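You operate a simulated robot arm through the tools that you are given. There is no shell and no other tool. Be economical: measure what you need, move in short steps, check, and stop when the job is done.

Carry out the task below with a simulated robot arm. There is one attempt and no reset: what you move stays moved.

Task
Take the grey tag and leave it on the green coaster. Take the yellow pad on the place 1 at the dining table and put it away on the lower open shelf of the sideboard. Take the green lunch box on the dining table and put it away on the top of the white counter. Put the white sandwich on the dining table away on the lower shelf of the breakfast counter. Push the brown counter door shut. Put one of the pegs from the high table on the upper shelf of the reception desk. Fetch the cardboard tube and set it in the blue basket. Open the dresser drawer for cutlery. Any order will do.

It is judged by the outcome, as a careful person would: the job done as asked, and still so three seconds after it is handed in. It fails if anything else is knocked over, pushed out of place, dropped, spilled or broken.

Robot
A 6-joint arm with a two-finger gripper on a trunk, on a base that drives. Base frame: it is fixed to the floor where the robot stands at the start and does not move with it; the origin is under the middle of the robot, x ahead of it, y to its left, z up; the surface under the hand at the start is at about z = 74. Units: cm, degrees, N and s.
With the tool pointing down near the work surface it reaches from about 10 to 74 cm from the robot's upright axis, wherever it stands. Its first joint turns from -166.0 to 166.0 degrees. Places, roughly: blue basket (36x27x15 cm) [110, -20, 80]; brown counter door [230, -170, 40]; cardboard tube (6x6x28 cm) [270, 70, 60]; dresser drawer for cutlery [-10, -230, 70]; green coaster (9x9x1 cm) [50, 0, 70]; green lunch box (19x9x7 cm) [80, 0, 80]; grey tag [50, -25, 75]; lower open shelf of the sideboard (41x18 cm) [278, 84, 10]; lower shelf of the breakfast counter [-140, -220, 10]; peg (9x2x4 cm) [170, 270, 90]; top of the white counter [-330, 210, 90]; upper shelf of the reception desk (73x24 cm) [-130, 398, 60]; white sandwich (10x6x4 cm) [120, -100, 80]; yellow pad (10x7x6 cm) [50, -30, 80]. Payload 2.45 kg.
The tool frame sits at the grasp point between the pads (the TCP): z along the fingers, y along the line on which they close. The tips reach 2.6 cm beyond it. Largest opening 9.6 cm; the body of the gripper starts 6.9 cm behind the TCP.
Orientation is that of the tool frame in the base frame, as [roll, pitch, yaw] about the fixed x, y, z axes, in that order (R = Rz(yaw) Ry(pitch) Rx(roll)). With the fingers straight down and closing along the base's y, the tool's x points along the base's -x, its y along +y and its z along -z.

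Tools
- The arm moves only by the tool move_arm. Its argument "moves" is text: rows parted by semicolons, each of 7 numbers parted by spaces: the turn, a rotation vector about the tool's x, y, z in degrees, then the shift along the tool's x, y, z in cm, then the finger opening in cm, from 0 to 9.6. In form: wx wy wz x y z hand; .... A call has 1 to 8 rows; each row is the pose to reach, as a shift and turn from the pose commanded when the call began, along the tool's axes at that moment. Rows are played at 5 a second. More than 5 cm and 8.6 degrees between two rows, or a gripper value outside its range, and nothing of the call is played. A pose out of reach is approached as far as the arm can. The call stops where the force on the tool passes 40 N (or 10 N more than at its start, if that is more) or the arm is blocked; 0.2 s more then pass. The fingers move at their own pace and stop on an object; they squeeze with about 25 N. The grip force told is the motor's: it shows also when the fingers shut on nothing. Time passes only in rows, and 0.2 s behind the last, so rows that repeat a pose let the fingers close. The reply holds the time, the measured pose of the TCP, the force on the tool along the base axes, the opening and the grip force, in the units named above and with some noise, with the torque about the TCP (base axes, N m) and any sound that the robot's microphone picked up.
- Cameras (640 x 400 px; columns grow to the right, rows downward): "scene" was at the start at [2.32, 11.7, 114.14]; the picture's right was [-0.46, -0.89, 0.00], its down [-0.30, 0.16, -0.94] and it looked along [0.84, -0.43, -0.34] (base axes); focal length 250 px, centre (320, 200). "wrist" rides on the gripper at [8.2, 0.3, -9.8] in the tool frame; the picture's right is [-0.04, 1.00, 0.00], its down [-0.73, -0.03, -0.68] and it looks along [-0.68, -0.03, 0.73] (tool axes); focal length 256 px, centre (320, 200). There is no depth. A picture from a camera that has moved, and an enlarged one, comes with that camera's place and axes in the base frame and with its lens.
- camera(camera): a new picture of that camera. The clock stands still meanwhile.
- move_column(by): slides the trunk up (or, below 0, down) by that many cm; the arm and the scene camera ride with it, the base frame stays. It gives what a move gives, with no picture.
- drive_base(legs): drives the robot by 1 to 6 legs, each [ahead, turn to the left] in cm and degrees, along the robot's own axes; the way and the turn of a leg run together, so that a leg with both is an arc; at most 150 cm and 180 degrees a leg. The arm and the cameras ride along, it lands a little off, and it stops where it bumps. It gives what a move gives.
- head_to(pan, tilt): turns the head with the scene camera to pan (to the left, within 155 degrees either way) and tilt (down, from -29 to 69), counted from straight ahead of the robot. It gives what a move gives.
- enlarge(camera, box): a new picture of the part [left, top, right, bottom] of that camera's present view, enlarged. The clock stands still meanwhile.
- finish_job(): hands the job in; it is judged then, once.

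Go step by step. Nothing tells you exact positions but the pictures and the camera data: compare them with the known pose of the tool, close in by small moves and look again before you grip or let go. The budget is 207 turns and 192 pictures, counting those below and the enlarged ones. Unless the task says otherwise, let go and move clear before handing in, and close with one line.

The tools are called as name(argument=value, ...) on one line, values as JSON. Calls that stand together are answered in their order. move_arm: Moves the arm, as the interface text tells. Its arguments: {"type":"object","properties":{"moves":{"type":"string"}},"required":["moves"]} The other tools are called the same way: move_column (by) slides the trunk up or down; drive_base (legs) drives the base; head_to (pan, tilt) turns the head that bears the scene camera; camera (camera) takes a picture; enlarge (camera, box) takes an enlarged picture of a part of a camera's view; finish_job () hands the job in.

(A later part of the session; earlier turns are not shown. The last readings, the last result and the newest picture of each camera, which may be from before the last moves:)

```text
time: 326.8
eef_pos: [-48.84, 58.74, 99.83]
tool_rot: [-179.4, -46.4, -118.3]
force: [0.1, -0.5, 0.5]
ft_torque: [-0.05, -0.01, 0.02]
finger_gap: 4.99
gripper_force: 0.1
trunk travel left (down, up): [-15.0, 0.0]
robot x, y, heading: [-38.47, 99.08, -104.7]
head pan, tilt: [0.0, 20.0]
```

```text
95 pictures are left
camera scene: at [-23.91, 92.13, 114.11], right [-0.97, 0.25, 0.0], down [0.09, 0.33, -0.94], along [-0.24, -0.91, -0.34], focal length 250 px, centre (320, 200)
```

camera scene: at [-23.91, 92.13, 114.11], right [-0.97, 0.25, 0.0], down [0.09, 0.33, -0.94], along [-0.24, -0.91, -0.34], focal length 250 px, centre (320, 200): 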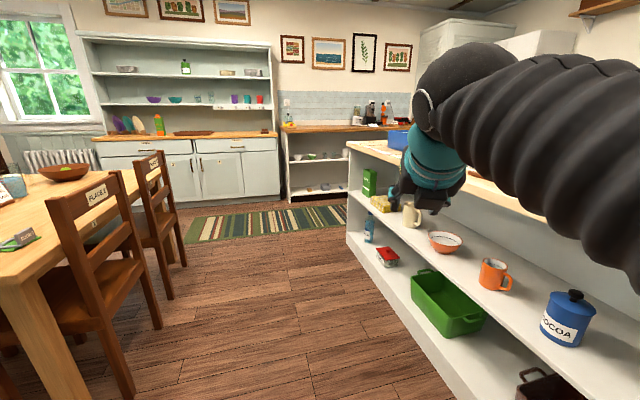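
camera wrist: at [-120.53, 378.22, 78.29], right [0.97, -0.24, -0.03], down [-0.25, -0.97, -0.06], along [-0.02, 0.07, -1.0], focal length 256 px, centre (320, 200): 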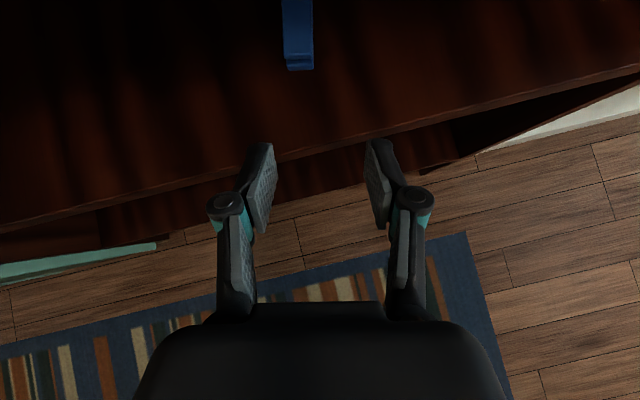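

drive_base(legs=[[0, 18.8], [150, 0], [110, 0], [0, 86]])

head_to(pan=25, tilt=20)

camera(camera="scene")

head_to(pan=-30, tilt=20)

camera(camera="scene")

```text
time: 344.2
eef_pos: [23.01, -159.52, 100.0]
tool_rot: [-179.5, -46.5, -12.8]
force: [-0.5, 0.3, 0.0]
ft_torque: [0.03, -0.04, 0.01]
finger_gap: 4.98
gripper_force: 0.1
trunk travel left (down, up): [-15.0, 0.0]
robot x, y, heading: [-18.85, -160.14, 1.0]
head pan, tilt: [0.0, 20.0]
```

```text
time: 345.1
eef_pos: [22.98, -159.5, 99.96]
tool_rot: [-179.5, -46.5, -12.8]
force: [-0.6, -1.1, -0.4]
ft_torque: [0.0, -0.03, -0.02]
finger_gap: 5.0
gripper_force: 0.0
trunk travel left (down, up): [-15.0, 0.0]
robot x, y, heading: [-18.93, -160.13, 0.7]
head pan, tilt: [25.0, 20.0]
```

```text
94 pictures are left
camera scene: at [-16.54, -140.32, 114.11], right [0.43, -0.9, 0.0], down [-0.31, -0.15, -0.94], along [0.85, 0.41, -0.34], focal length 250 px, centre (320, 200)
```

scene: 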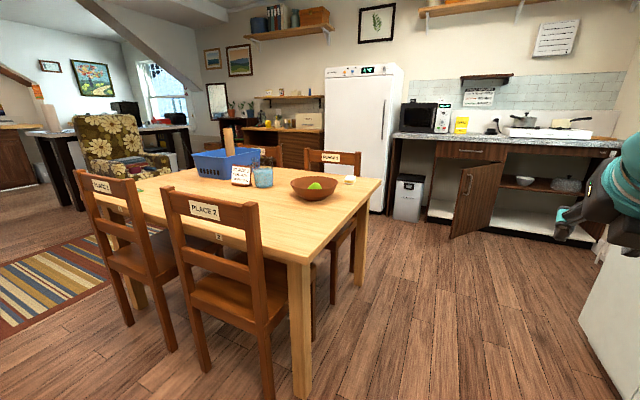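

```text
time: 346.3
eef_pos: [23.04, -159.64, 99.94]
tool_rot: [-179.5, -46.4, -12.8]
force: [0.2, -0.2, -0.3]
ft_torque: [0.02, -0.01, -0.01]
finger_gap: 5.0
gripper_force: 0.0
trunk travel left (down, up): [-15.0, 0.0]
robot x, y, heading: [-18.47, -159.98, 0.9]
head pan, tilt: [-30.0, 20.0]
```

```text
93 pictures are left
camera scene: at [-16.82, -148.9, 114.11], right [-0.49, -0.87, 0.0], down [-0.3, 0.17, -0.94], along [0.82, -0.46, -0.34], focal length 250 px, centre (320, 200)
```

scene: 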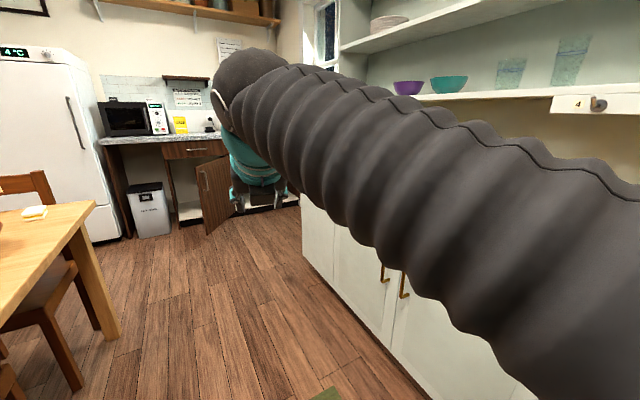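

drive_base(legs=[[125, 0], [0, 89]])

head_to(pan=10, tilt=40)

camera(camera="scene")

camera(camera="wrist")

```text
time: 356.4
eef_pos: [104.74, -117.08, 99.94]
tool_rot: [-179.4, -46.6, 77.1]
force: [-0.8, 0.2, -0.1]
ft_torque: [-0.01, -0.03, -0.01]
finger_gap: 5.01
gripper_force: 0.1
trunk travel left (down, up): [-15.0, 0.0]
robot x, y, heading: [105.07, -158.91, 90.6]
head pan, tilt: [-30.0, 20.0]
```

```text
time: 357.5
eef_pos: [104.65, -117.12, 99.88]
tool_rot: [-179.5, -46.5, 77.2]
force: [0.9, 0.1, 0.3]
ft_torque: [-0.01, -0.04, 0.03]
finger_gap: 4.98
gripper_force: 0.0
trunk travel left (down, up): [-15.0, 0.0]
robot x, y, heading: [105.34, -158.84, 90.6]
head pan, tilt: [10.0, 40.0]
```

```text
92 pictures are left
camera scene: at [87.96, -156.57, 110.98], right [0.98, 0.18, 0.0], down [0.12, -0.63, -0.77], along [-0.14, 0.75, -0.64], focal length 250 px, centre (320, 200)
```

scene: 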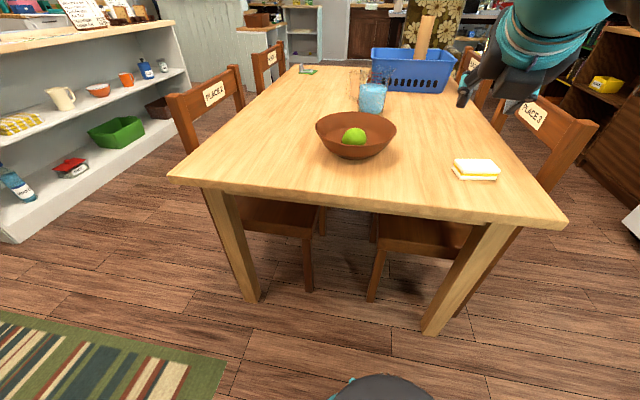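

```text
91 pictures are left
camera wrist: at [104.78, -118.56, 112.59], right [0.97, -0.24, -0.03], down [-0.25, -0.97, -0.07], along [-0.02, 0.07, -1.0], focal length 256 px, centre (320, 200)
```

wrist: 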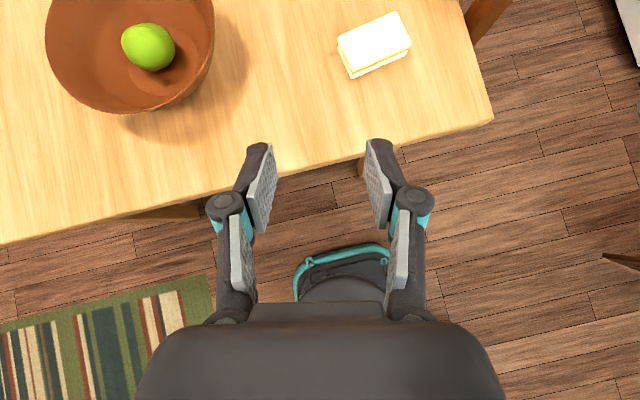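

The sandwich is at about [117,-96] with its long axis along x. I'll turn the tilted hand to point east and bring it above.

move_arm(moves="-6.07 0 5.76 .8 .76 3 9.6; -12.1 0 11.5 1.7 1.5 6.1 9.6; -18.2 0 17.3 2.5 2.3 9.2 9.6; -24.3 0 23 3.3 3 12.2 9.6; -30.4 0 28.8 4.2 3.8 15.3 9.6; -36.4 0 34.6 5 4.6 18.3 9.6; -42.5 0 40.3 5.9 5.3 21.4 9.6; -48.6 0 46.1 6.7 6.1 24.5 9.6")

camera(camera="wrist")

camera(camera="scene")

```text
time: 359.3
eef_pos: [115.63, -96.52, 87.88]
tool_rot: [-179.7, -46.3, 10.0]
force: [0.1, -1.0, 2.3]
ft_torque: [0.02, 0.05, 0.02]
finger_gap: 9.62
gripper_force: 0.0
trunk travel left (down, up): [-15.0, 0.0]
robot x, y, heading: [105.14, -158.89, 90.3]
head pan, tilt: [10.0, 40.0]
```

```text
90 pictures are left
camera wrist: at [114.21, -97.02, 100.58], right [0.15, -0.99, -0.03], down [-0.99, -0.15, -0.06], along [0.05, 0.04, -1.0], focal length 256 px, centre (320, 200)
```

wrist: 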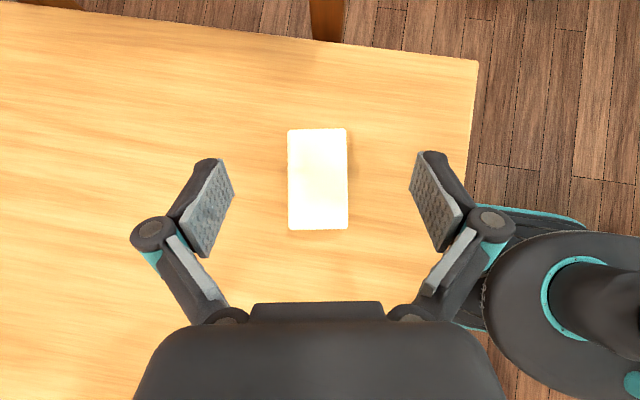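

```text
89 pictures are left
camera scene: at [87.95, -156.62, 110.97], right [0.98, 0.18, 0.0], down [0.12, -0.63, -0.77], along [-0.14, 0.75, -0.64], focal length 250 px, centre (320, 200)
```

scene: 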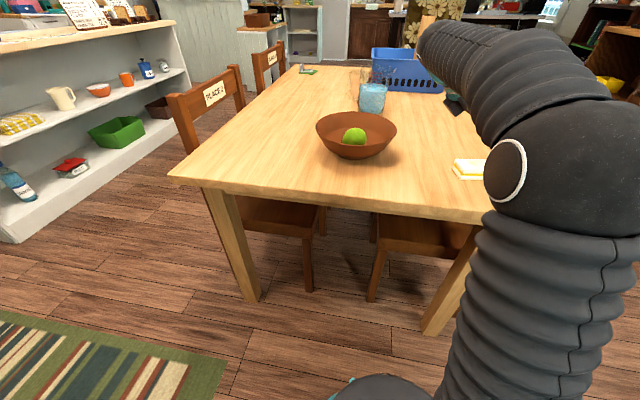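

move_arm(moves="0 0 0 -2.3 -.4 2.7 9.6; 0 0 0 -4.7 -.4 5.4 9.6; 0 0 0 -6.2 -.4 7.3 9.6; 0 0 0 -7 -.4 8.2 9.6; 0 0 0 -7 -.4 8.2 7; 0 0 0 -7 -.4 8.2 5; 0 0 0 -7 -.4 8.2 4.5; 0 0 0 -7 -.4 8.2 4.5")

camera(camera="wrist")

```text
time: 361.1
eef_pos: [116.53, -95.77, 77.03]
tool_rot: [-179.8, -46.2, 10.3]
force: [0.0, 0.7, -0.1]
ft_torque: [0.01, -0.02, 0.02]
finger_gap: 5.56
gripper_force: 25.0
trunk travel left (down, up): [-15.0, 0.0]
robot x, y, heading: [105.34, -158.82, 90.4]
head pan, tilt: [10.0, 40.0]
```

```text
88 pictures are left
camera wrist: at [115.13, -96.36, 89.73], right [0.15, -0.99, -0.03], down [-0.99, -0.15, -0.06], along [0.05, 0.04, -1.0], focal length 256 px, centre (320, 200)
```

wrist: 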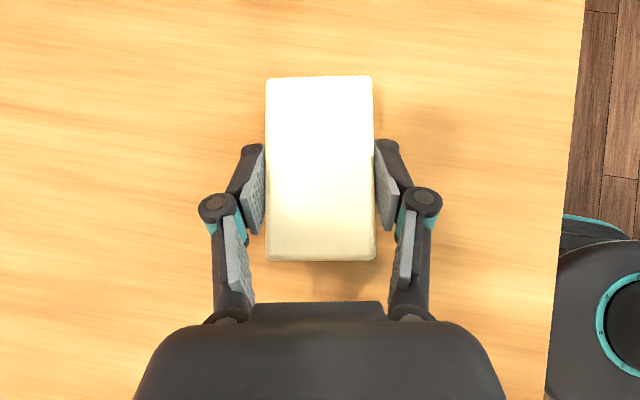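

move_arm(moves="0 0 0 3.2 0 -3 4.5; 0 0 0 6.4 0 -6 4.5; 0 0 0 9.6 0 -9 4.5; 0 0 0 12.8 0 -12 4.5; 0 0 0 14.4 2 -13.8 4.5; 0 0 0 14.4 6.5 -13.8 4.5; 0 0 0 14.4 11 -13.8 4.5; 0 0 0 14.4 15 -13.8 4.5")

drive_base(legs=[[0, 90], [150, 0], [82, 0], [0, 88]])

head_to(pan=15, tilt=35)

camera(camera="scene")

camera(camera="wrist")

```text
time: 362.9
eef_pos: [119.26, -110.87, 96.69]
tool_rot: [-180.0, -46.2, 10.3]
force: [1.0, 1.4, -1.5]
ft_torque: [-0.01, -0.01, -0.08]
finger_gap: 5.54
gripper_force: 25.0
trunk travel left (down, up): [-15.0, 0.0]
robot x, y, heading: [105.26, -158.48, 91.0]
head pan, tilt: [10.0, 40.0]
```

```text
time: 381.9
eef_pos: [-143.99, -207.84, 96.79]
tool_rot: [-179.8, -46.2, -171.2]
force: [0.2, 0.2, -1.8]
ft_torque: [-0.02, 0.01, -0.02]
finger_gap: 5.55
gripper_force: 24.8
trunk travel left (down, up): [-15.0, 0.0]
robot x, y, heading: [-128.81, -160.15, -91.2]
head pan, tilt: [10.0, 40.0]
```

```text
time: 382.6
eef_pos: [-144.0, -207.81, 96.89]
tool_rot: [-179.8, -46.1, -171.2]
force: [-0.2, -0.2, -2.1]
ft_torque: [-0.07, -0.02, -0.02]
finger_gap: 5.55
gripper_force: 25.1
trunk travel left (down, up): [-15.0, 0.0]
robot x, y, heading: [-128.8, -159.99, -90.8]
head pan, tilt: [15.0, 35.0]
```

```text
87 pictures are left
camera scene: at [-110.65, -162.96, 111.72], right [-0.97, -0.24, 0.0], down [-0.14, 0.56, -0.82], along [0.2, -0.79, -0.57], focal length 250 px, centre (320, 200)
```

scene: 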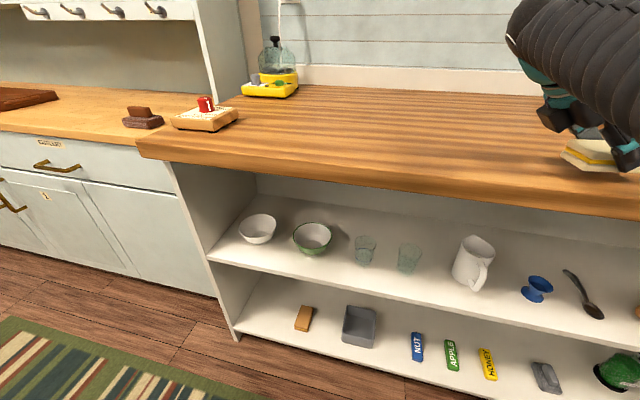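

```text
86 pictures are left
camera wrist: at [-142.63, -207.25, 109.55], right [-0.13, 0.99, -0.03], down [0.99, 0.13, -0.06], along [-0.06, -0.04, -1.0], focal length 256 px, centre (320, 200)
```

wrist: 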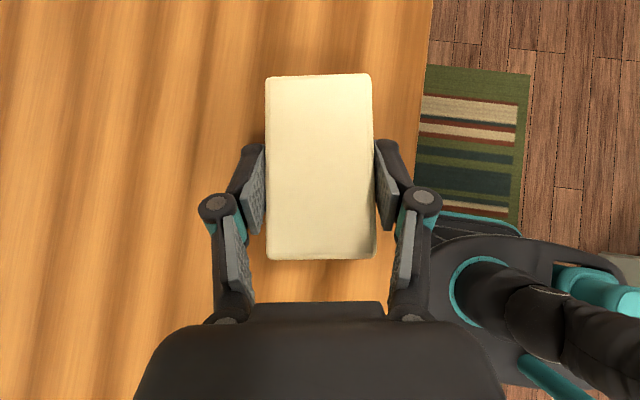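

The breakfast counter's lower shelf (z≈10) has a free spot at its left end, x≈-78. I'll back off and line up there.

drive_base(legs=[[-20, 0], [0, 91], [49, 0], [0, -90]])

camera(camera="scene")

```text
time: 394.4
eef_pos: [-93.71, -186.96, 96.91]
tool_rot: [-179.8, -46.2, -169.6]
force: [-0.4, -0.3, -1.2]
ft_torque: [-0.02, 0.01, 0.01]
finger_gap: 5.53
gripper_force: 24.5
trunk travel left (down, up): [-15.0, 0.0]
robot x, y, heading: [-79.64, -139.1, -89.5]
head pan, tilt: [15.0, 35.0]
```

```text
85 pictures are left
camera scene: at [-61.72, -141.2, 111.73], right [-0.96, -0.27, 0.0], down [-0.15, 0.55, -0.82], along [0.22, -0.79, -0.57], focal length 250 px, centre (320, 200)
```

scene: 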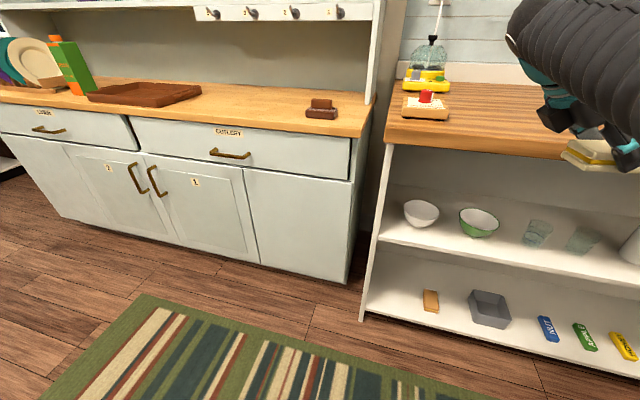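

move_arm(moves="6.13 0 -5.88 -1.45 .25 -1.5 4.5; 12.3 0 -11.8 -2.9 .5 -3 4.5; 18.4 0 -17.6 -4.35 .75 -4.5 4.5; 24.5 0 -23.5 -5.8 1 -6 4.5; 30.6 0 -29.4 -7.25 1.25 -7.5 4.5; 36.8 0 -35.3 -8.7 1.5 -9 4.5; 42.9 0 -41.2 -10.15 1.75 -10.6 4.5; 49 0 -47 -11.6 2 -12.1 4.5")

move_column(by=-15)

move_arm(moves="0 0 0 -3.4 0 3.4 4.5; 0 0 0 -6.8 0 6.8 4.5; 0 0 0 -10.2 0 10.2 4.5; 0 0 0 -13.6 0 13.6 4.5; 0 0 0 -17 0 17 4.5; 0 0 0 -20.4 0 20.4 4.5; 0 0 0 -23.8 0 23.8 4.5; 0 0 0 -27 0 27 4.5")

```text
time: 396.2
eef_pos: [-77.63, -181.95, 96.81]
tool_rot: [-179.9, -46.3, -101.5]
force: [-1.2, 0.1, -1.6]
ft_torque: [0.03, 0.0, 0.02]
finger_gap: 5.55
gripper_force: 24.8
trunk travel left (down, up): [-15.0, 0.0]
robot x, y, heading: [-79.74, -139.25, -89.4]
head pan, tilt: [15.0, 35.0]
```

```text
time: 398.0
eef_pos: [-77.74, -181.9, 81.96]
tool_rot: [-180.0, -46.4, -101.6]
force: [-0.5, -0.1, -1.3]
ft_torque: [-0.01, 0.01, -0.02]
finger_gap: 5.57
gripper_force: 25.4
trunk travel left (down, up): [0.0, 15.0]
robot x, y, heading: [-79.81, -139.32, -89.6]
head pan, tilt: [15.0, 35.0]
```

```text
time: 399.8
eef_pos: [-76.91, -186.71, 45.99]
tool_rot: [-180.0, -46.1, -101.6]
force: [0.3, -0.8, -1.3]
ft_torque: [0.0, -0.04, 0.01]
finger_gap: 5.54
gripper_force: 25.0
out of reach, approached as far as the arm can: row 7, 8
trunk travel left (down, up): [0.0, 15.0]
robot x, y, heading: [-79.44, -139.23, -89.7]
head pan, tilt: [15.0, 35.0]
```

move_arm(moves="0 0 0 3 0 3.2 4.5; 0 0 0 5 0 6.5 4.5; 0 0 0 2 0 10 4.5; 0 0 0 -1.3 0 13.4 4.5; 0 0 0 -4.5 0 17 4.5; 0 0 0 -7.7 0 20.7 4.5; 0 0 0 -10.7 0 24.3 4.5; 0 0 0 -10.7 0 24.9 4.5")

camera(camera="wrist")

camera(camera="scene")

```text
time: 401.6
eef_pos: [-79.07, -197.36, 21.07]
tool_rot: [-180.0, -46.4, -101.6]
force: [0.5, -0.3, -1.2]
ft_torque: [0.02, 0.02, 0.0]
finger_gap: 5.53
gripper_force: 25.5
trunk travel left (down, up): [0.0, 15.0]
robot x, y, heading: [-79.91, -138.95, -89.4]
head pan, tilt: [15.0, 35.0]
```

```text
84 pictures are left
camera wrist: at [-79.14, -195.78, 33.8], right [-0.97, 0.23, -0.03], down [0.23, 0.97, -0.06], along [0.01, -0.07, -1.0], focal length 256 px, centre (320, 200)
```

wrist: 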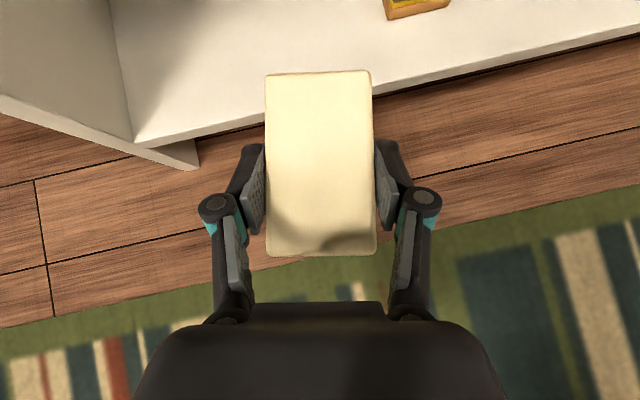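

```text
83 pictures are left
camera scene: at [-61.71, -141.2, 96.73], right [-0.96, -0.27, 0.0], down [-0.15, 0.55, -0.82], along [0.22, -0.79, -0.57], focal length 250 px, centre (320, 200)
```

scene: 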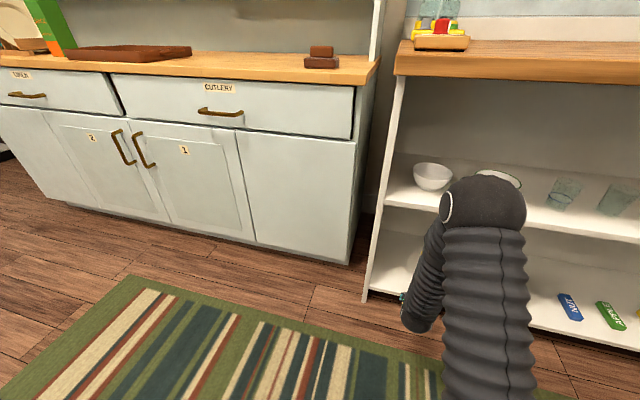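

move_arm(moves="0 0 0 0 -2 0 4.5; 0 0 0 -.7 -4.5 .7 4.5; 0 0 0 -.7 -4.5 .7 4.5")

drive_base(legs=[[11, 0]])

camera(camera="wrist")

camera(camera="scene")

```text
time: 402.4
eef_pos: [-74.71, -198.16, 20.25]
tool_rot: [-180.0, -46.3, -101.6]
force: [0.4, 0.7, -1.3]
ft_torque: [0.0, -0.01, -0.01]
finger_gap: 5.54
gripper_force: 24.7
trunk travel left (down, up): [0.0, 15.0]
robot x, y, heading: [-79.57, -138.76, -89.4]
head pan, tilt: [15.0, 35.0]
```

```text
time: 403.6
eef_pos: [-74.74, -209.21, 20.29]
tool_rot: [180.0, -46.3, -101.8]
force: [0.6, 0.0, -0.6]
ft_torque: [-0.01, -0.02, -0.01]
finger_gap: 5.55
gripper_force: 24.8
trunk travel left (down, up): [0.0, 15.0]
robot x, y, heading: [-79.87, -149.96, -89.5]
head pan, tilt: [15.0, 35.0]
```

```text
82 pictures are left
camera wrist: at [-74.75, -207.68, 32.9], right [-0.97, 0.23, -0.03], down [0.23, 0.97, -0.06], along [0.01, -0.07, -1.0], focal length 256 px, centre (320, 200)
```

wrist: 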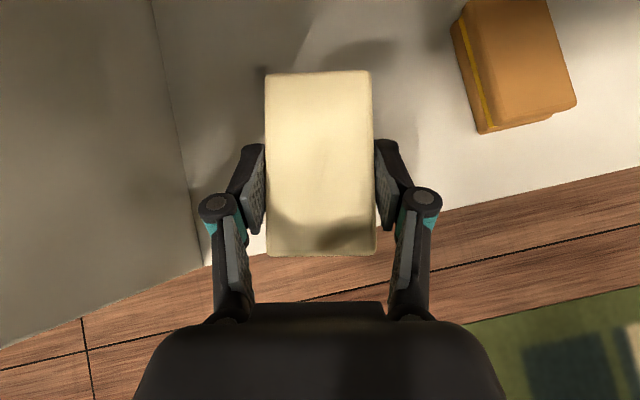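

```text
81 pictures are left
camera scene: at [-61.61, -152.28, 96.73], right [-0.96, -0.27, 0.0], down [-0.15, 0.55, -0.82], along [0.22, -0.79, -0.57], focal length 250 px, centre (320, 200)
```

scene: 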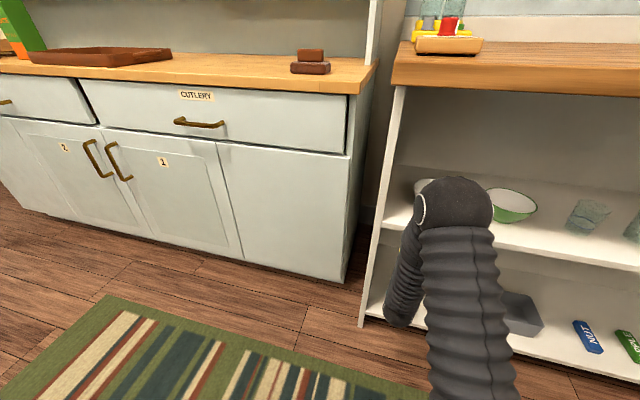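

move_arm(moves="0 0 0 .8 0 2.2 4.5; 0 0 0 1 0 4.5 4.5; 0 0 0 .2 0 7.2 4.5; 0 0 0 .2 0 7.2 4.5")

camera(camera="wrist")

camera(camera="scene")

```text
time: 404.6
eef_pos: [-75.77, -214.37, 15.4]
tool_rot: [180.0, -46.3, -101.8]
force: [0.3, 0.2, -1.5]
ft_torque: [0.01, -0.01, 0.01]
finger_gap: 5.53
gripper_force: 24.9
trunk travel left (down, up): [0.0, 15.0]
robot x, y, heading: [-79.71, -150.03, -89.5]
head pan, tilt: [15.0, 35.0]
```

```text
80 pictures are left
camera wrist: at [-75.79, -212.89, 28.07], right [-0.97, 0.23, -0.03], down [0.23, 0.97, -0.06], along [0.01, -0.07, -1.0], focal length 256 px, centre (320, 200)
```

wrist: 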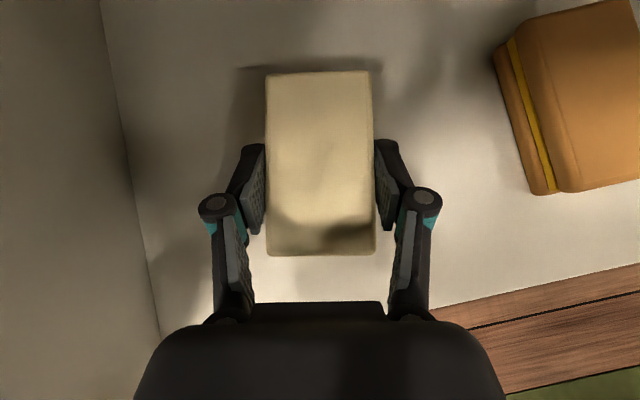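

```text
79 pictures are left
camera scene: at [-61.61, -152.27, 96.73], right [-0.96, -0.27, 0.0], down [-0.15, 0.55, -0.82], along [0.22, -0.79, -0.57], focal length 250 px, centre (320, 200)
```

scene: 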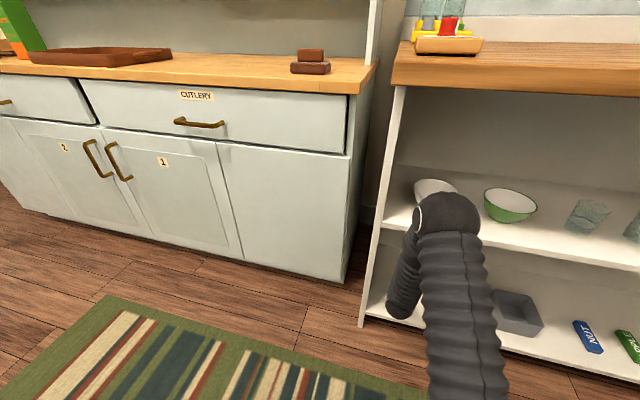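

move_arm(moves="0 0 0 -.5 0 .5 4.5; 0 0 0 -1 0 1 4.5; 0 0 0 -1.4 0 1.4 4.5; 0 0 0 -1.8 0 1.8 4.5")

```text
time: 405.3
eef_pos: [-75.74, -214.81, 14.51]
tool_rot: [-179.9, -47.0, -101.8]
force: [-0.4, 13.2, 25.4]
ft_torque: [0.55, 0.38, -0.28]
finger_gap: 5.58
gripper_force: 25.2
trunk travel left (down, up): [0.0, 15.0]
robot x, y, heading: [-79.7, -149.93, -89.5]
head pan, tilt: [15.0, 35.0]
stopped in row 3: the force on the tool passed its limit at 52 N (the readings are from after the stop); the commanded pose is now the measured one
```

move_arm(moves="0 0 0 .2 0 -.2 4.5; 0 0 0 .2 0 -.2 5.8; 0 0 0 .2 0 -.2 7; 0 0 0 .2 0 -.2 7.6; 0 0 0 .2 0 -2 7.6; 0 0 0 .2 0 -5 7.6; 0 0 0 -1 0 -8 7.6; 0 0 0 -3 0 -11 7.6")

camera(camera="wrist")

camera(camera="scene")

```text
time: 407.1
eef_pos: [-73.75, -204.94, 19.57]
tool_rot: [-180.0, -46.8, -101.8]
force: [0.5, 0.5, -0.6]
ft_torque: [0.01, 0.02, 0.0]
finger_gap: 7.62
gripper_force: 0.0
trunk travel left (down, up): [0.0, 15.0]
robot x, y, heading: [-79.76, -149.98, -89.3]
head pan, tilt: [15.0, 35.0]
```

```text
78 pictures are left
camera wrist: at [-73.78, -203.2, 32.27], right [-0.97, 0.23, -0.03], down [0.23, 0.97, -0.07], along [0.01, -0.07, -1.0], focal length 256 px, centre (320, 200)
```

wrist: 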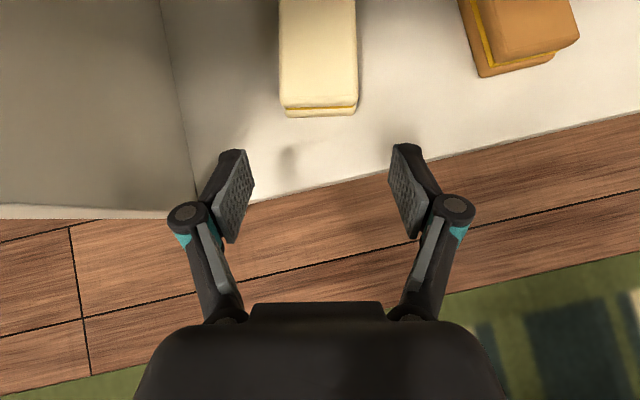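

```text
77 pictures are left
camera scene: at [-61.61, -152.27, 96.72], right [-0.96, -0.27, 0.0], down [-0.15, 0.55, -0.82], along [0.22, -0.79, -0.57], focal length 250 px, centre (320, 200)
```

scene: 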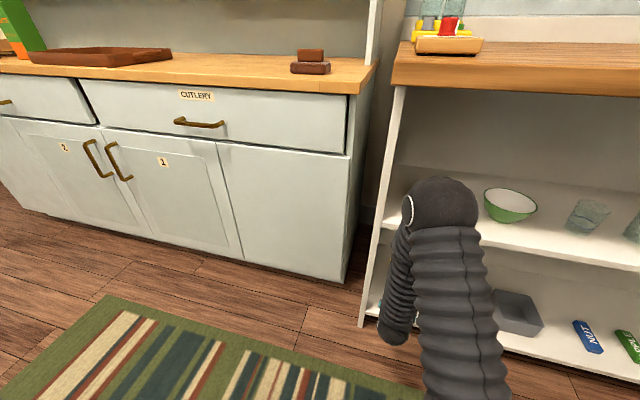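

The sandwich is on the lower shelf. Next is the cutlery drawer, whose handle is near [-13,-205,75]. I'll back off, raise the arm and line up with it.

drive_base(legs=[[-18, 0]])

move_column(by=15)

move_arm(moves="0 0 0 3.5 0 -3.4 5; 0 0 0 7 0 -6.8 5; 0 0 0 10.5 0 -10.2 5; 0 0 0 14 0 -13.6 5; 0 0 0 17.5 0 -17 5; 0 0 0 21 0 -20.4 5; 0 0 0 24.5 0 -23.8 5; 0 0 0 28 0 -27.2 5")

drive_base(legs=[[0, 89.5], [67, 0], [0, -90]])

camera(camera="scene")

```text
time: 408.6
eef_pos: [-74.06, -187.2, 19.57]
tool_rot: [-179.9, -46.9, -102.1]
force: [-0.2, -0.6, -1.1]
ft_torque: [-0.02, 0.0, -0.01]
finger_gap: 7.59
gripper_force: 0.1
trunk travel left (down, up): [0.0, 15.0]
robot x, y, heading: [-80.1, -132.31, -89.5]
head pan, tilt: [15.0, 35.0]
```

```text
time: 410.3
eef_pos: [-73.97, -187.12, 34.67]
tool_rot: [-179.9, -46.7, -102.0]
force: [0.0, 0.2, -0.1]
ft_torque: [0.04, 0.0, -0.01]
finger_gap: 7.59
gripper_force: 0.1
trunk travel left (down, up): [-15.0, 0.0]
robot x, y, heading: [-79.92, -132.4, -89.7]
head pan, tilt: [15.0, 35.0]
```

```text
time: 412.1
eef_pos: [-73.72, -186.54, 73.64]
tool_rot: [-179.8, -46.9, -102.0]
force: [0.8, -0.3, -0.2]
ft_torque: [-0.01, 0.04, -0.02]
finger_gap: 5.02
gripper_force: 0.0
trunk travel left (down, up): [-15.0, 0.0]
robot x, y, heading: [-80.09, -132.09, -89.4]
head pan, tilt: [15.0, 35.0]
```

```text
time: 423.4
eef_pos: [-11.02, -189.63, 73.64]
tool_rot: [-179.8, -46.8, -106.4]
force: [0.1, 0.2, 0.5]
ft_torque: [0.01, 0.04, 0.02]
finger_gap: 5.01
gripper_force: 0.2
trunk travel left (down, up): [-15.0, 0.0]
robot x, y, heading: [-12.79, -134.92, -94.2]
head pan, tilt: [15.0, 35.0]
```

```text
76 pictures are left
camera scene: at [5.07, -138.76, 111.73], right [-0.98, -0.19, 0.0], down [-0.11, 0.56, -0.82], along [0.15, -0.8, -0.57], focal length 250 px, centre (320, 200)
```

scene: 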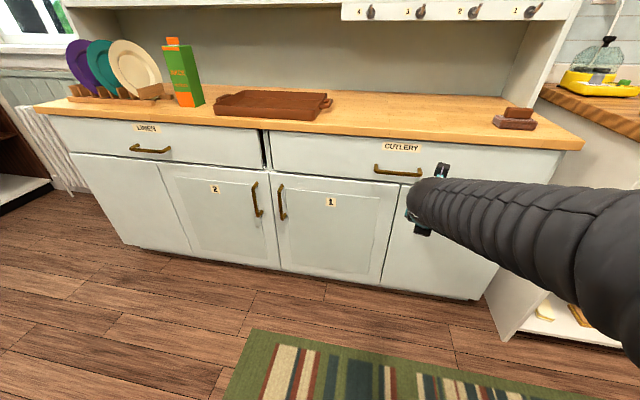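

The handle triangulates to about [-6.8,-214.6,72.8]. I'll level the hand and roll it so the fingers close vertically on the bar.

move_arm(moves="0 7 5 0 0 0 5; 0 14 10 0 0 0 5; 0 21 14 0 0 0 5; 0 28 18 0 0 0 5; 0 35 22 0 0 0 5; 0 42 26 0 0 0 5; 0 42 26 0 0 0 5")

```text
time: 425.0
eef_pos: [-10.95, -189.65, 73.65]
tool_rot: [-95.8, -66.3, 159.9]
force: [0.4, -0.2, 0.2]
ft_torque: [0.01, 0.01, -0.02]
finger_gap: 5.0
gripper_force: 0.0
trunk travel left (down, up): [-15.0, 0.0]
robot x, y, heading: [-12.94, -134.78, -94.5]
head pan, tilt: [15.0, 35.0]
```

move_arm(moves="2.03 -2.56 7.85 0 0 0 5; 4.06 -5.12 15.7 0 0 0 5; 6.09 -7.68 23.55 0 0 0 5; 8.12 -10.24 31.4 0 0 0 5; 10.15 -12.8 39.25 0 0 0 5; 12.18 -15.36 47.1 0 0 0 5; 14.21 -17.92 54.95 0 0 0 5; 16.2 -20.5 62.8 0 0 0 5")

camera(camera="wrist")

camera(camera="scene")

```text
time: 426.8
eef_pos: [-8.21, -190.31, 74.67]
tool_rot: [-90.8, -2.0, 178.6]
force: [1.0, 0.4, -0.5]
ft_torque: [0.01, 0.0, -0.01]
finger_gap: 4.99
gripper_force: 0.0
out of reach, approached as far as the arm can: row 6, 7, 8
trunk travel left (down, up): [-15.0, 0.0]
robot x, y, heading: [-12.93, -134.97, -94.1]
head pan, tilt: [15.0, 35.0]
```

```text
75 pictures are left
camera wrist: at [-16.2, -180.23, 74.76], right [0.01, 0.01, -1.0], down [0.75, 0.66, 0.01], along [0.66, -0.75, 0.0], focal length 256 px, centre (320, 200)
```

wrist: 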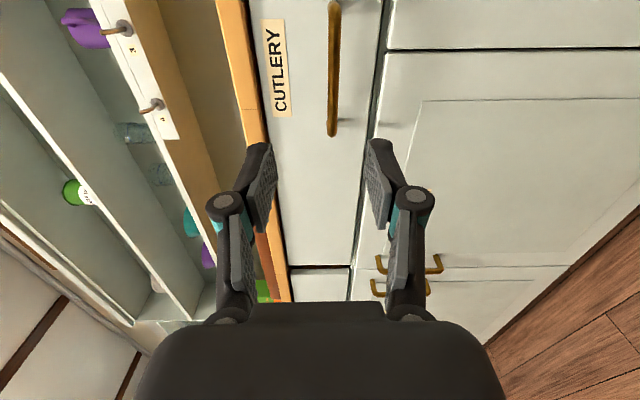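

```text
74 pictures are left
camera scene: at [5.06, -138.76, 111.73], right [-0.98, -0.19, 0.0], down [-0.11, 0.56, -0.82], along [0.15, -0.8, -0.57], focal length 250 px, centre (320, 200)
```

scene: 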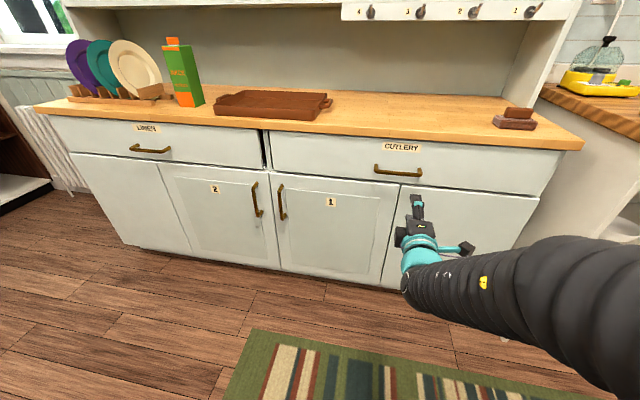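

move_arm(moves="0 0 0 -2 .8 0 5; 0 0 0 -3 1.7 0 5; 0 0 0 -3 1.7 0 5")

drive_base(legs=[[16, 0]])

camera(camera="wrist")

camera(camera="scene")

```text
time: 427.6
eef_pos: [-5.18, -190.43, 72.87]
tool_rot: [-90.6, -1.8, 179.5]
force: [0.2, 0.1, 0.6]
ft_torque: [0.01, 0.0, 0.03]
finger_gap: 5.0
gripper_force: 0.1
trunk travel left (down, up): [-15.0, 0.0]
robot x, y, heading: [-12.65, -134.95, -94.0]
head pan, tilt: [15.0, 35.0]
```

```text
time: 429.0
eef_pos: [-6.4, -206.52, 72.83]
tool_rot: [-90.5, -2.0, 179.3]
force: [0.5, 0.9, -0.4]
ft_torque: [0.02, -0.01, -0.01]
finger_gap: 5.02
gripper_force: 0.1
trunk travel left (down, up): [-15.0, 0.0]
robot x, y, heading: [-14.0, -150.84, -94.5]
head pan, tilt: [15.0, 35.0]
```

```text
73 pictures are left
camera wrist: at [-14.5, -196.53, 72.96], right [0.01, 0.01, -1.0], down [0.74, 0.67, 0.01], along [0.67, -0.74, 0.0], focal length 256 px, centre (320, 200)
```

wrist: 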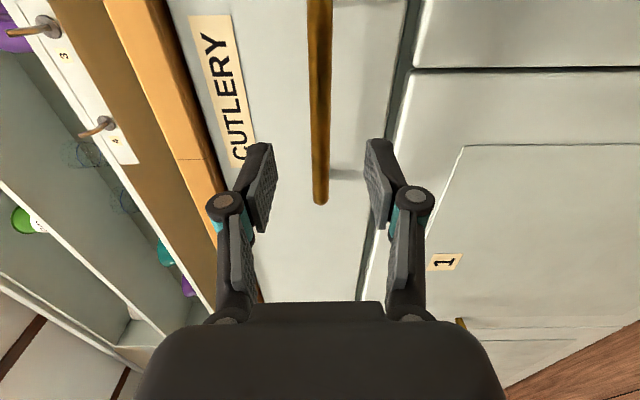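

```text
72 pictures are left
camera scene: at [3.9, -154.81, 111.73], right [-0.98, -0.19, 0.0], down [-0.11, 0.56, -0.82], along [0.15, -0.8, -0.57], focal length 250 px, centre (320, 200)
```

scene: 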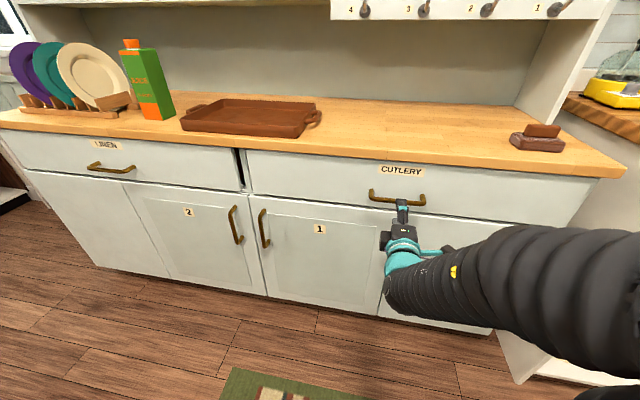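

move_arm(moves="0 0 0 0 0 2.5 5; 0 0 0 0 0 5 5; 0 0 0 0 0 7 5; 0 0 0 0 0 7 5")

camera(camera="wrist")

enlarge(camera="scene", box=[340, 150, 500, 270])

```text
time: 430.0
eef_pos: [-6.44, -213.67, 72.9]
tool_rot: [-90.6, -2.0, 179.3]
force: [0.0, -0.3, 0.2]
ft_torque: [0.01, 0.02, 0.0]
finger_gap: 5.0
gripper_force: 0.0
trunk travel left (down, up): [-15.0, 0.0]
robot x, y, heading: [-14.09, -151.58, -94.2]
head pan, tilt: [15.0, 35.0]
```

```text
71 pictures are left
camera wrist: at [-14.52, -203.66, 72.96], right [0.01, 0.01, -1.0], down [0.74, 0.67, 0.01], along [0.67, -0.74, 0.0], focal length 256 px, centre (320, 200)
```

wrist: 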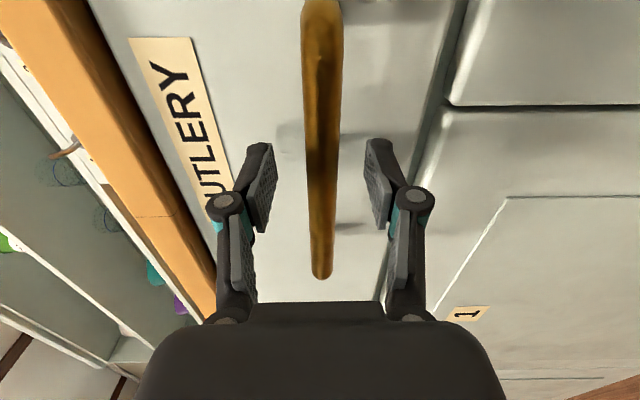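

```text
3.33 times, centred on (420, 210) of scene
camera zoom: at [3.9, -154.8, 111.73], right [-0.98, -0.19, 0.0], down [-0.11, 0.56, -0.82], along [0.15, -0.8, -0.57], focal length 834 px, centre (-13, 167)
```

zoom: 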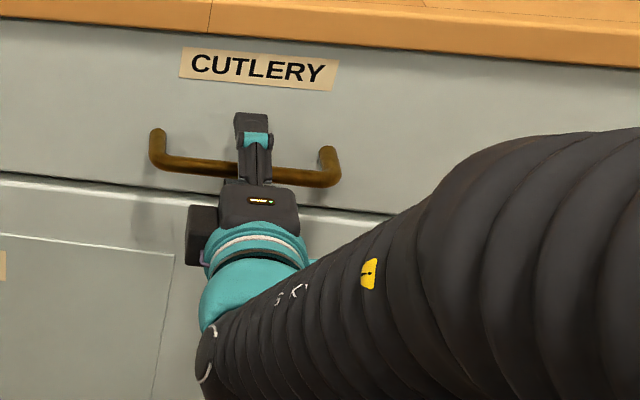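

Bar is between the fingers, near the handle's middle. Closing on it.

move_arm(moves="0 0 0 0 0 .4 4; 0 0 0 0 0 .4 2; 0 0 0 0 0 .4 .5; 0 0 0 0 0 .4 .5; 0 0 0 0 0 .4 .5")

camera(camera="wrist")

```text
time: 431.2
eef_pos: [-6.51, -213.94, 72.75]
tool_rot: [-90.7, -1.9, 179.4]
force: [0.6, 1.3, -7.2]
ft_torque: [-0.09, -0.99, -0.12]
finger_gap: 1.24
gripper_force: 39.4
trunk travel left (down, up): [-15.0, 0.0]
robot x, y, heading: [-14.19, -151.39, -94.1]
head pan, tilt: [15.0, 35.0]
```

```text
69 pictures are left
camera wrist: at [-14.59, -204.01, 72.86], right [0.01, 0.01, -1.0], down [0.74, 0.67, 0.01], along [0.67, -0.74, -0.01], focal length 256 px, centre (320, 200)
```

wrist: 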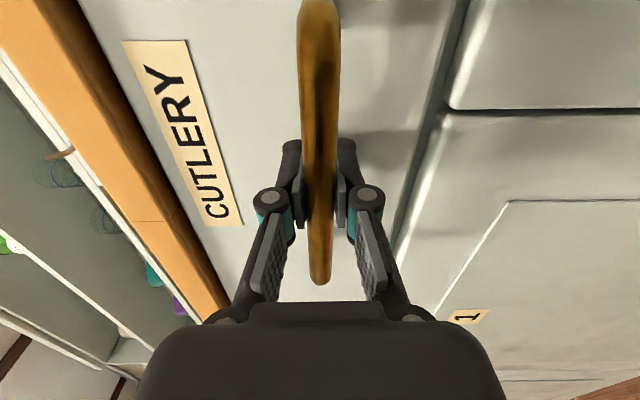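

move_arm(moves="0 0 0 0 0 -1 .5; 0 0 0 0 0 -2.5 .5; 0 0 0 0 0 -4.5 .5; 0 0 0 0 0 -6.5 .5; 0 0 0 0 0 -8.5 .5; 0 0 0 0 0 -10.5 .5; 0 0 0 0 0 -12.5 .5; 0 0 0 0 0 -14.5 .5")

camera(camera="scene")

```text
time: 432.5
eef_pos: [-6.6, -205.98, 72.84]
tool_rot: [-91.6, -1.9, 178.8]
force: [-0.5, 0.7, -10.0]
ft_torque: [-0.19, -1.03, -0.75]
finger_gap: 1.27
gripper_force: 39.3
out of reach, approached as far as the arm can: row 5, 6
trunk travel left (down, up): [-15.0, 0.0]
robot x, y, heading: [-14.24, -150.91, -94.3]
head pan, tilt: [15.0, 35.0]
stopped in row 6: the force on the tool passed its limit at 48 N (the readings are from after the stop); the commanded pose is now the measured one
```

```text
68 pictures are left
camera scene: at [3.89, -154.9, 111.75], right [-0.98, -0.19, 0.0], down [-0.11, 0.56, -0.82], along [0.15, -0.8, -0.57], focal length 250 px, centre (320, 200)
```

scene: 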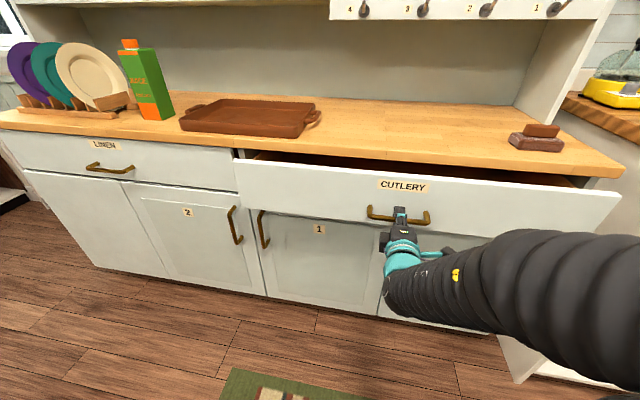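

The drawer is 8 cm out and the arm is at its limit, so I'll pull further by backing the base.

drive_base(legs=[[-12, 0]])

camera(camera="scene")

```text
time: 433.5
eef_pos: [-6.48, -200.04, 72.8]
tool_rot: [-91.9, -1.6, 178.1]
force: [-5.5, 0.0, -2.5]
ft_torque: [-0.08, -1.03, -0.16]
finger_gap: 1.25
gripper_force: 39.4
trunk travel left (down, up): [-15.0, 0.0]
robot x, y, heading: [-13.43, -144.82, -94.7]
head pan, tilt: [15.0, 35.0]
stopped in leg 1: the force on the tool passed its limit at 44 N (the readings are from after the stop); the commanded pose is now the measured one
```

```text
67 pictures are left
camera scene: at [4.29, -148.79, 111.75], right [-0.98, -0.18, 0.0], down [-0.1, 0.56, -0.82], along [0.15, -0.81, -0.57], focal length 250 px, centre (320, 200)
```

scene: 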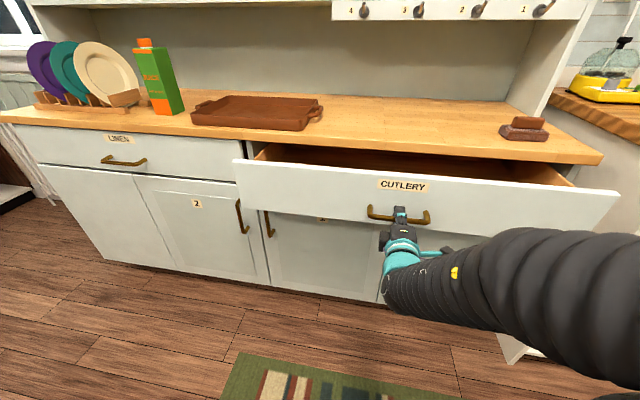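

drive_base(legs=[[-5, 0], [-5, 0]])

camera(camera="scene")

```text
time: 434.6
eef_pos: [-6.41, -194.96, 72.68]
tool_rot: [-91.9, -1.4, 177.4]
force: [-5.6, 0.3, 0.5]
ft_torque: [-0.05, -1.04, -0.2]
finger_gap: 1.25
gripper_force: 39.0
trunk travel left (down, up): [-15.0, 0.0]
robot x, y, heading: [-12.75, -139.6, -95.1]
head pan, tilt: [15.0, 35.0]
stopped in leg 1: the force on the tool passed its limit at 40 N (the readings are from after the stop); the commanded pose is now the measured one
```

```text
66 pictures are left
camera scene: at [4.68, -143.77, 111.73], right [-0.99, -0.17, 0.0], down [-0.1, 0.57, -0.82], along [0.14, -0.81, -0.57], focal length 250 px, centre (320, 200)
```

scene: 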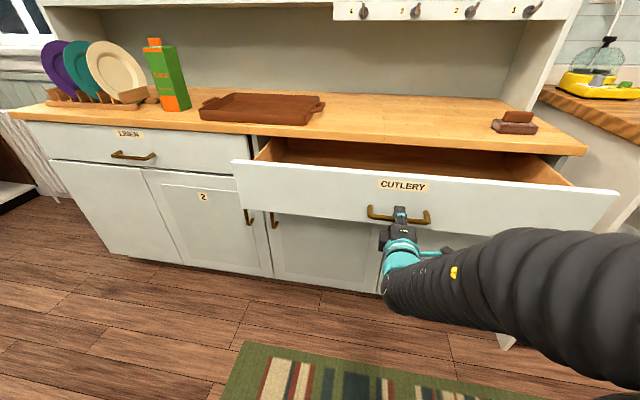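

drive_base(legs=[[-5, 0]])

move_arm(moves="0 0 0 0 0 0 1.3; 0 0 0 0 0 0 3; 0 0 0 0 0 0 5; 0 0 0 0 0 0 6; 0 0 0 0 0 0 6")

camera(camera="wrist")

```text
time: 435.9
eef_pos: [-6.18, -190.01, 72.74]
tool_rot: [-91.9, -1.3, 177.0]
force: [-5.4, 0.6, 0.5]
ft_torque: [-0.04, -1.04, -0.34]
finger_gap: 1.2
gripper_force: 38.8
trunk travel left (down, up): [-15.0, 0.0]
robot x, y, heading: [-12.72, -134.92, -95.4]
head pan, tilt: [15.0, 35.0]
stopped in leg 1: the force on the tool passed its limit at 40 N (the readings are from after the stop); the commanded pose is now the measured one
```

```text
time: 437.1
eef_pos: [-6.0, -189.96, 72.77]
tool_rot: [-91.8, -1.4, 177.1]
force: [-0.6, -0.1, 0.4]
ft_torque: [0.02, 0.0, -0.01]
finger_gap: 6.01
gripper_force: 0.0
trunk travel left (down, up): [-15.0, 0.0]
robot x, y, heading: [-12.74, -134.65, -95.1]
head pan, tilt: [15.0, 35.0]
```

```text
65 pictures are left
camera wrist: at [-13.77, -179.68, 72.95], right [0.02, 0.03, -1.0], down [0.77, 0.64, 0.04], along [0.64, -0.77, -0.01], focal length 256 px, centre (320, 200)
```

wrist: 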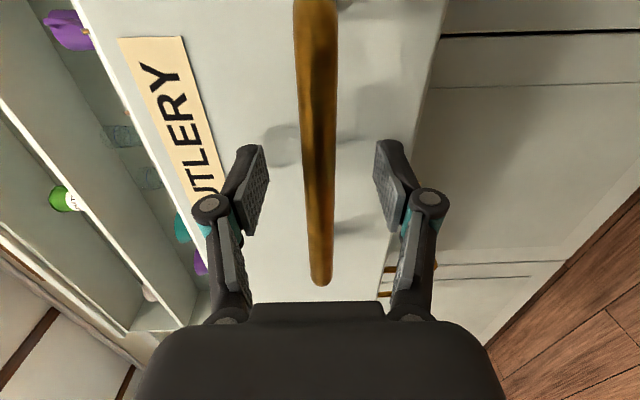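

The drawer is open about 24 cm and the handle released. I'll back away and drive east to view the brown counter door.

drive_base(legs=[[-10, 0], [0, 65], [50, 0], [0, 30], [70, 0]])

head_to(pan=15, tilt=20)

camera(camera="scene")

head_to(pan=-115, tilt=25)

camera(camera="scene")

```text
time: 448.5
eef_pos: [156.41, -141.15, 72.85]
tool_rot: [-92.0, -1.3, -88.9]
force: [0.0, 0.0, 0.7]
ft_torque: [0.01, 0.0, 0.01]
finger_gap: 6.03
gripper_force: 0.1
trunk travel left (down, up): [-15.0, 0.0]
robot x, y, heading: [102.01, -151.62, -1.5]
head pan, tilt: [15.0, 35.0]
```

```text
time: 449.3
eef_pos: [156.39, -141.23, 72.7]
tool_rot: [-91.9, -1.2, -88.8]
force: [0.6, 0.3, 0.2]
ft_torque: [-0.01, 0.0, 0.01]
finger_gap: 5.99
gripper_force: 0.0
trunk travel left (down, up): [-15.0, 0.0]
robot x, y, heading: [101.78, -151.49, -1.3]
head pan, tilt: [15.0, 20.0]
```

```text
64 pictures are left
camera scene: at [105.3, -133.41, 114.1], right [0.23, -0.97, 0.0], down [-0.33, -0.08, -0.94], along [0.91, 0.22, -0.34], focal length 250 px, centre (320, 200)
```

scene: 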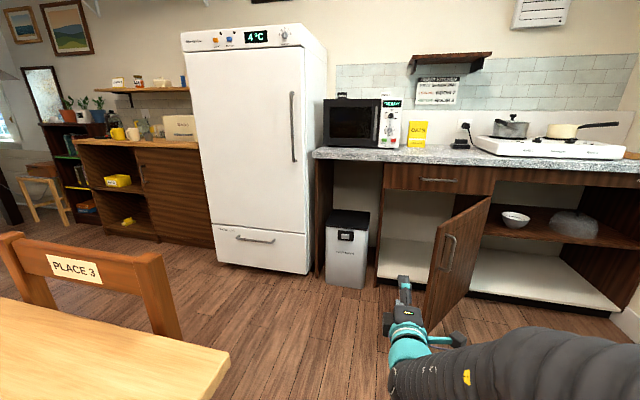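

```text
time: 451.4
eef_pos: [156.35, -141.27, 72.7]
tool_rot: [-91.9, -1.3, -88.9]
force: [0.9, -0.3, 0.0]
ft_torque: [-0.02, -0.04, 0.04]
finger_gap: 6.01
gripper_force: 0.0
trunk travel left (down, up): [-15.0, 0.0]
robot x, y, heading: [102.07, -151.74, -1.6]
head pan, tilt: [-115.0, 25.0]
```

```text
63 pictures are left
camera scene: at [92.15, -143.85, 113.3], right [-0.9, 0.44, 0.0], down [0.19, 0.38, -0.91], along [-0.4, -0.81, -0.42], focal length 250 px, centre (320, 200)
```

scene: 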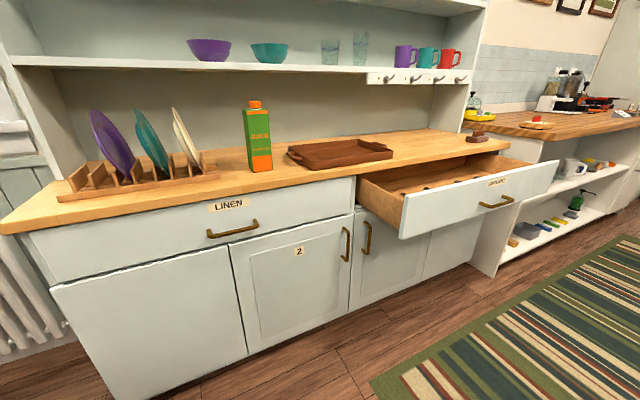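

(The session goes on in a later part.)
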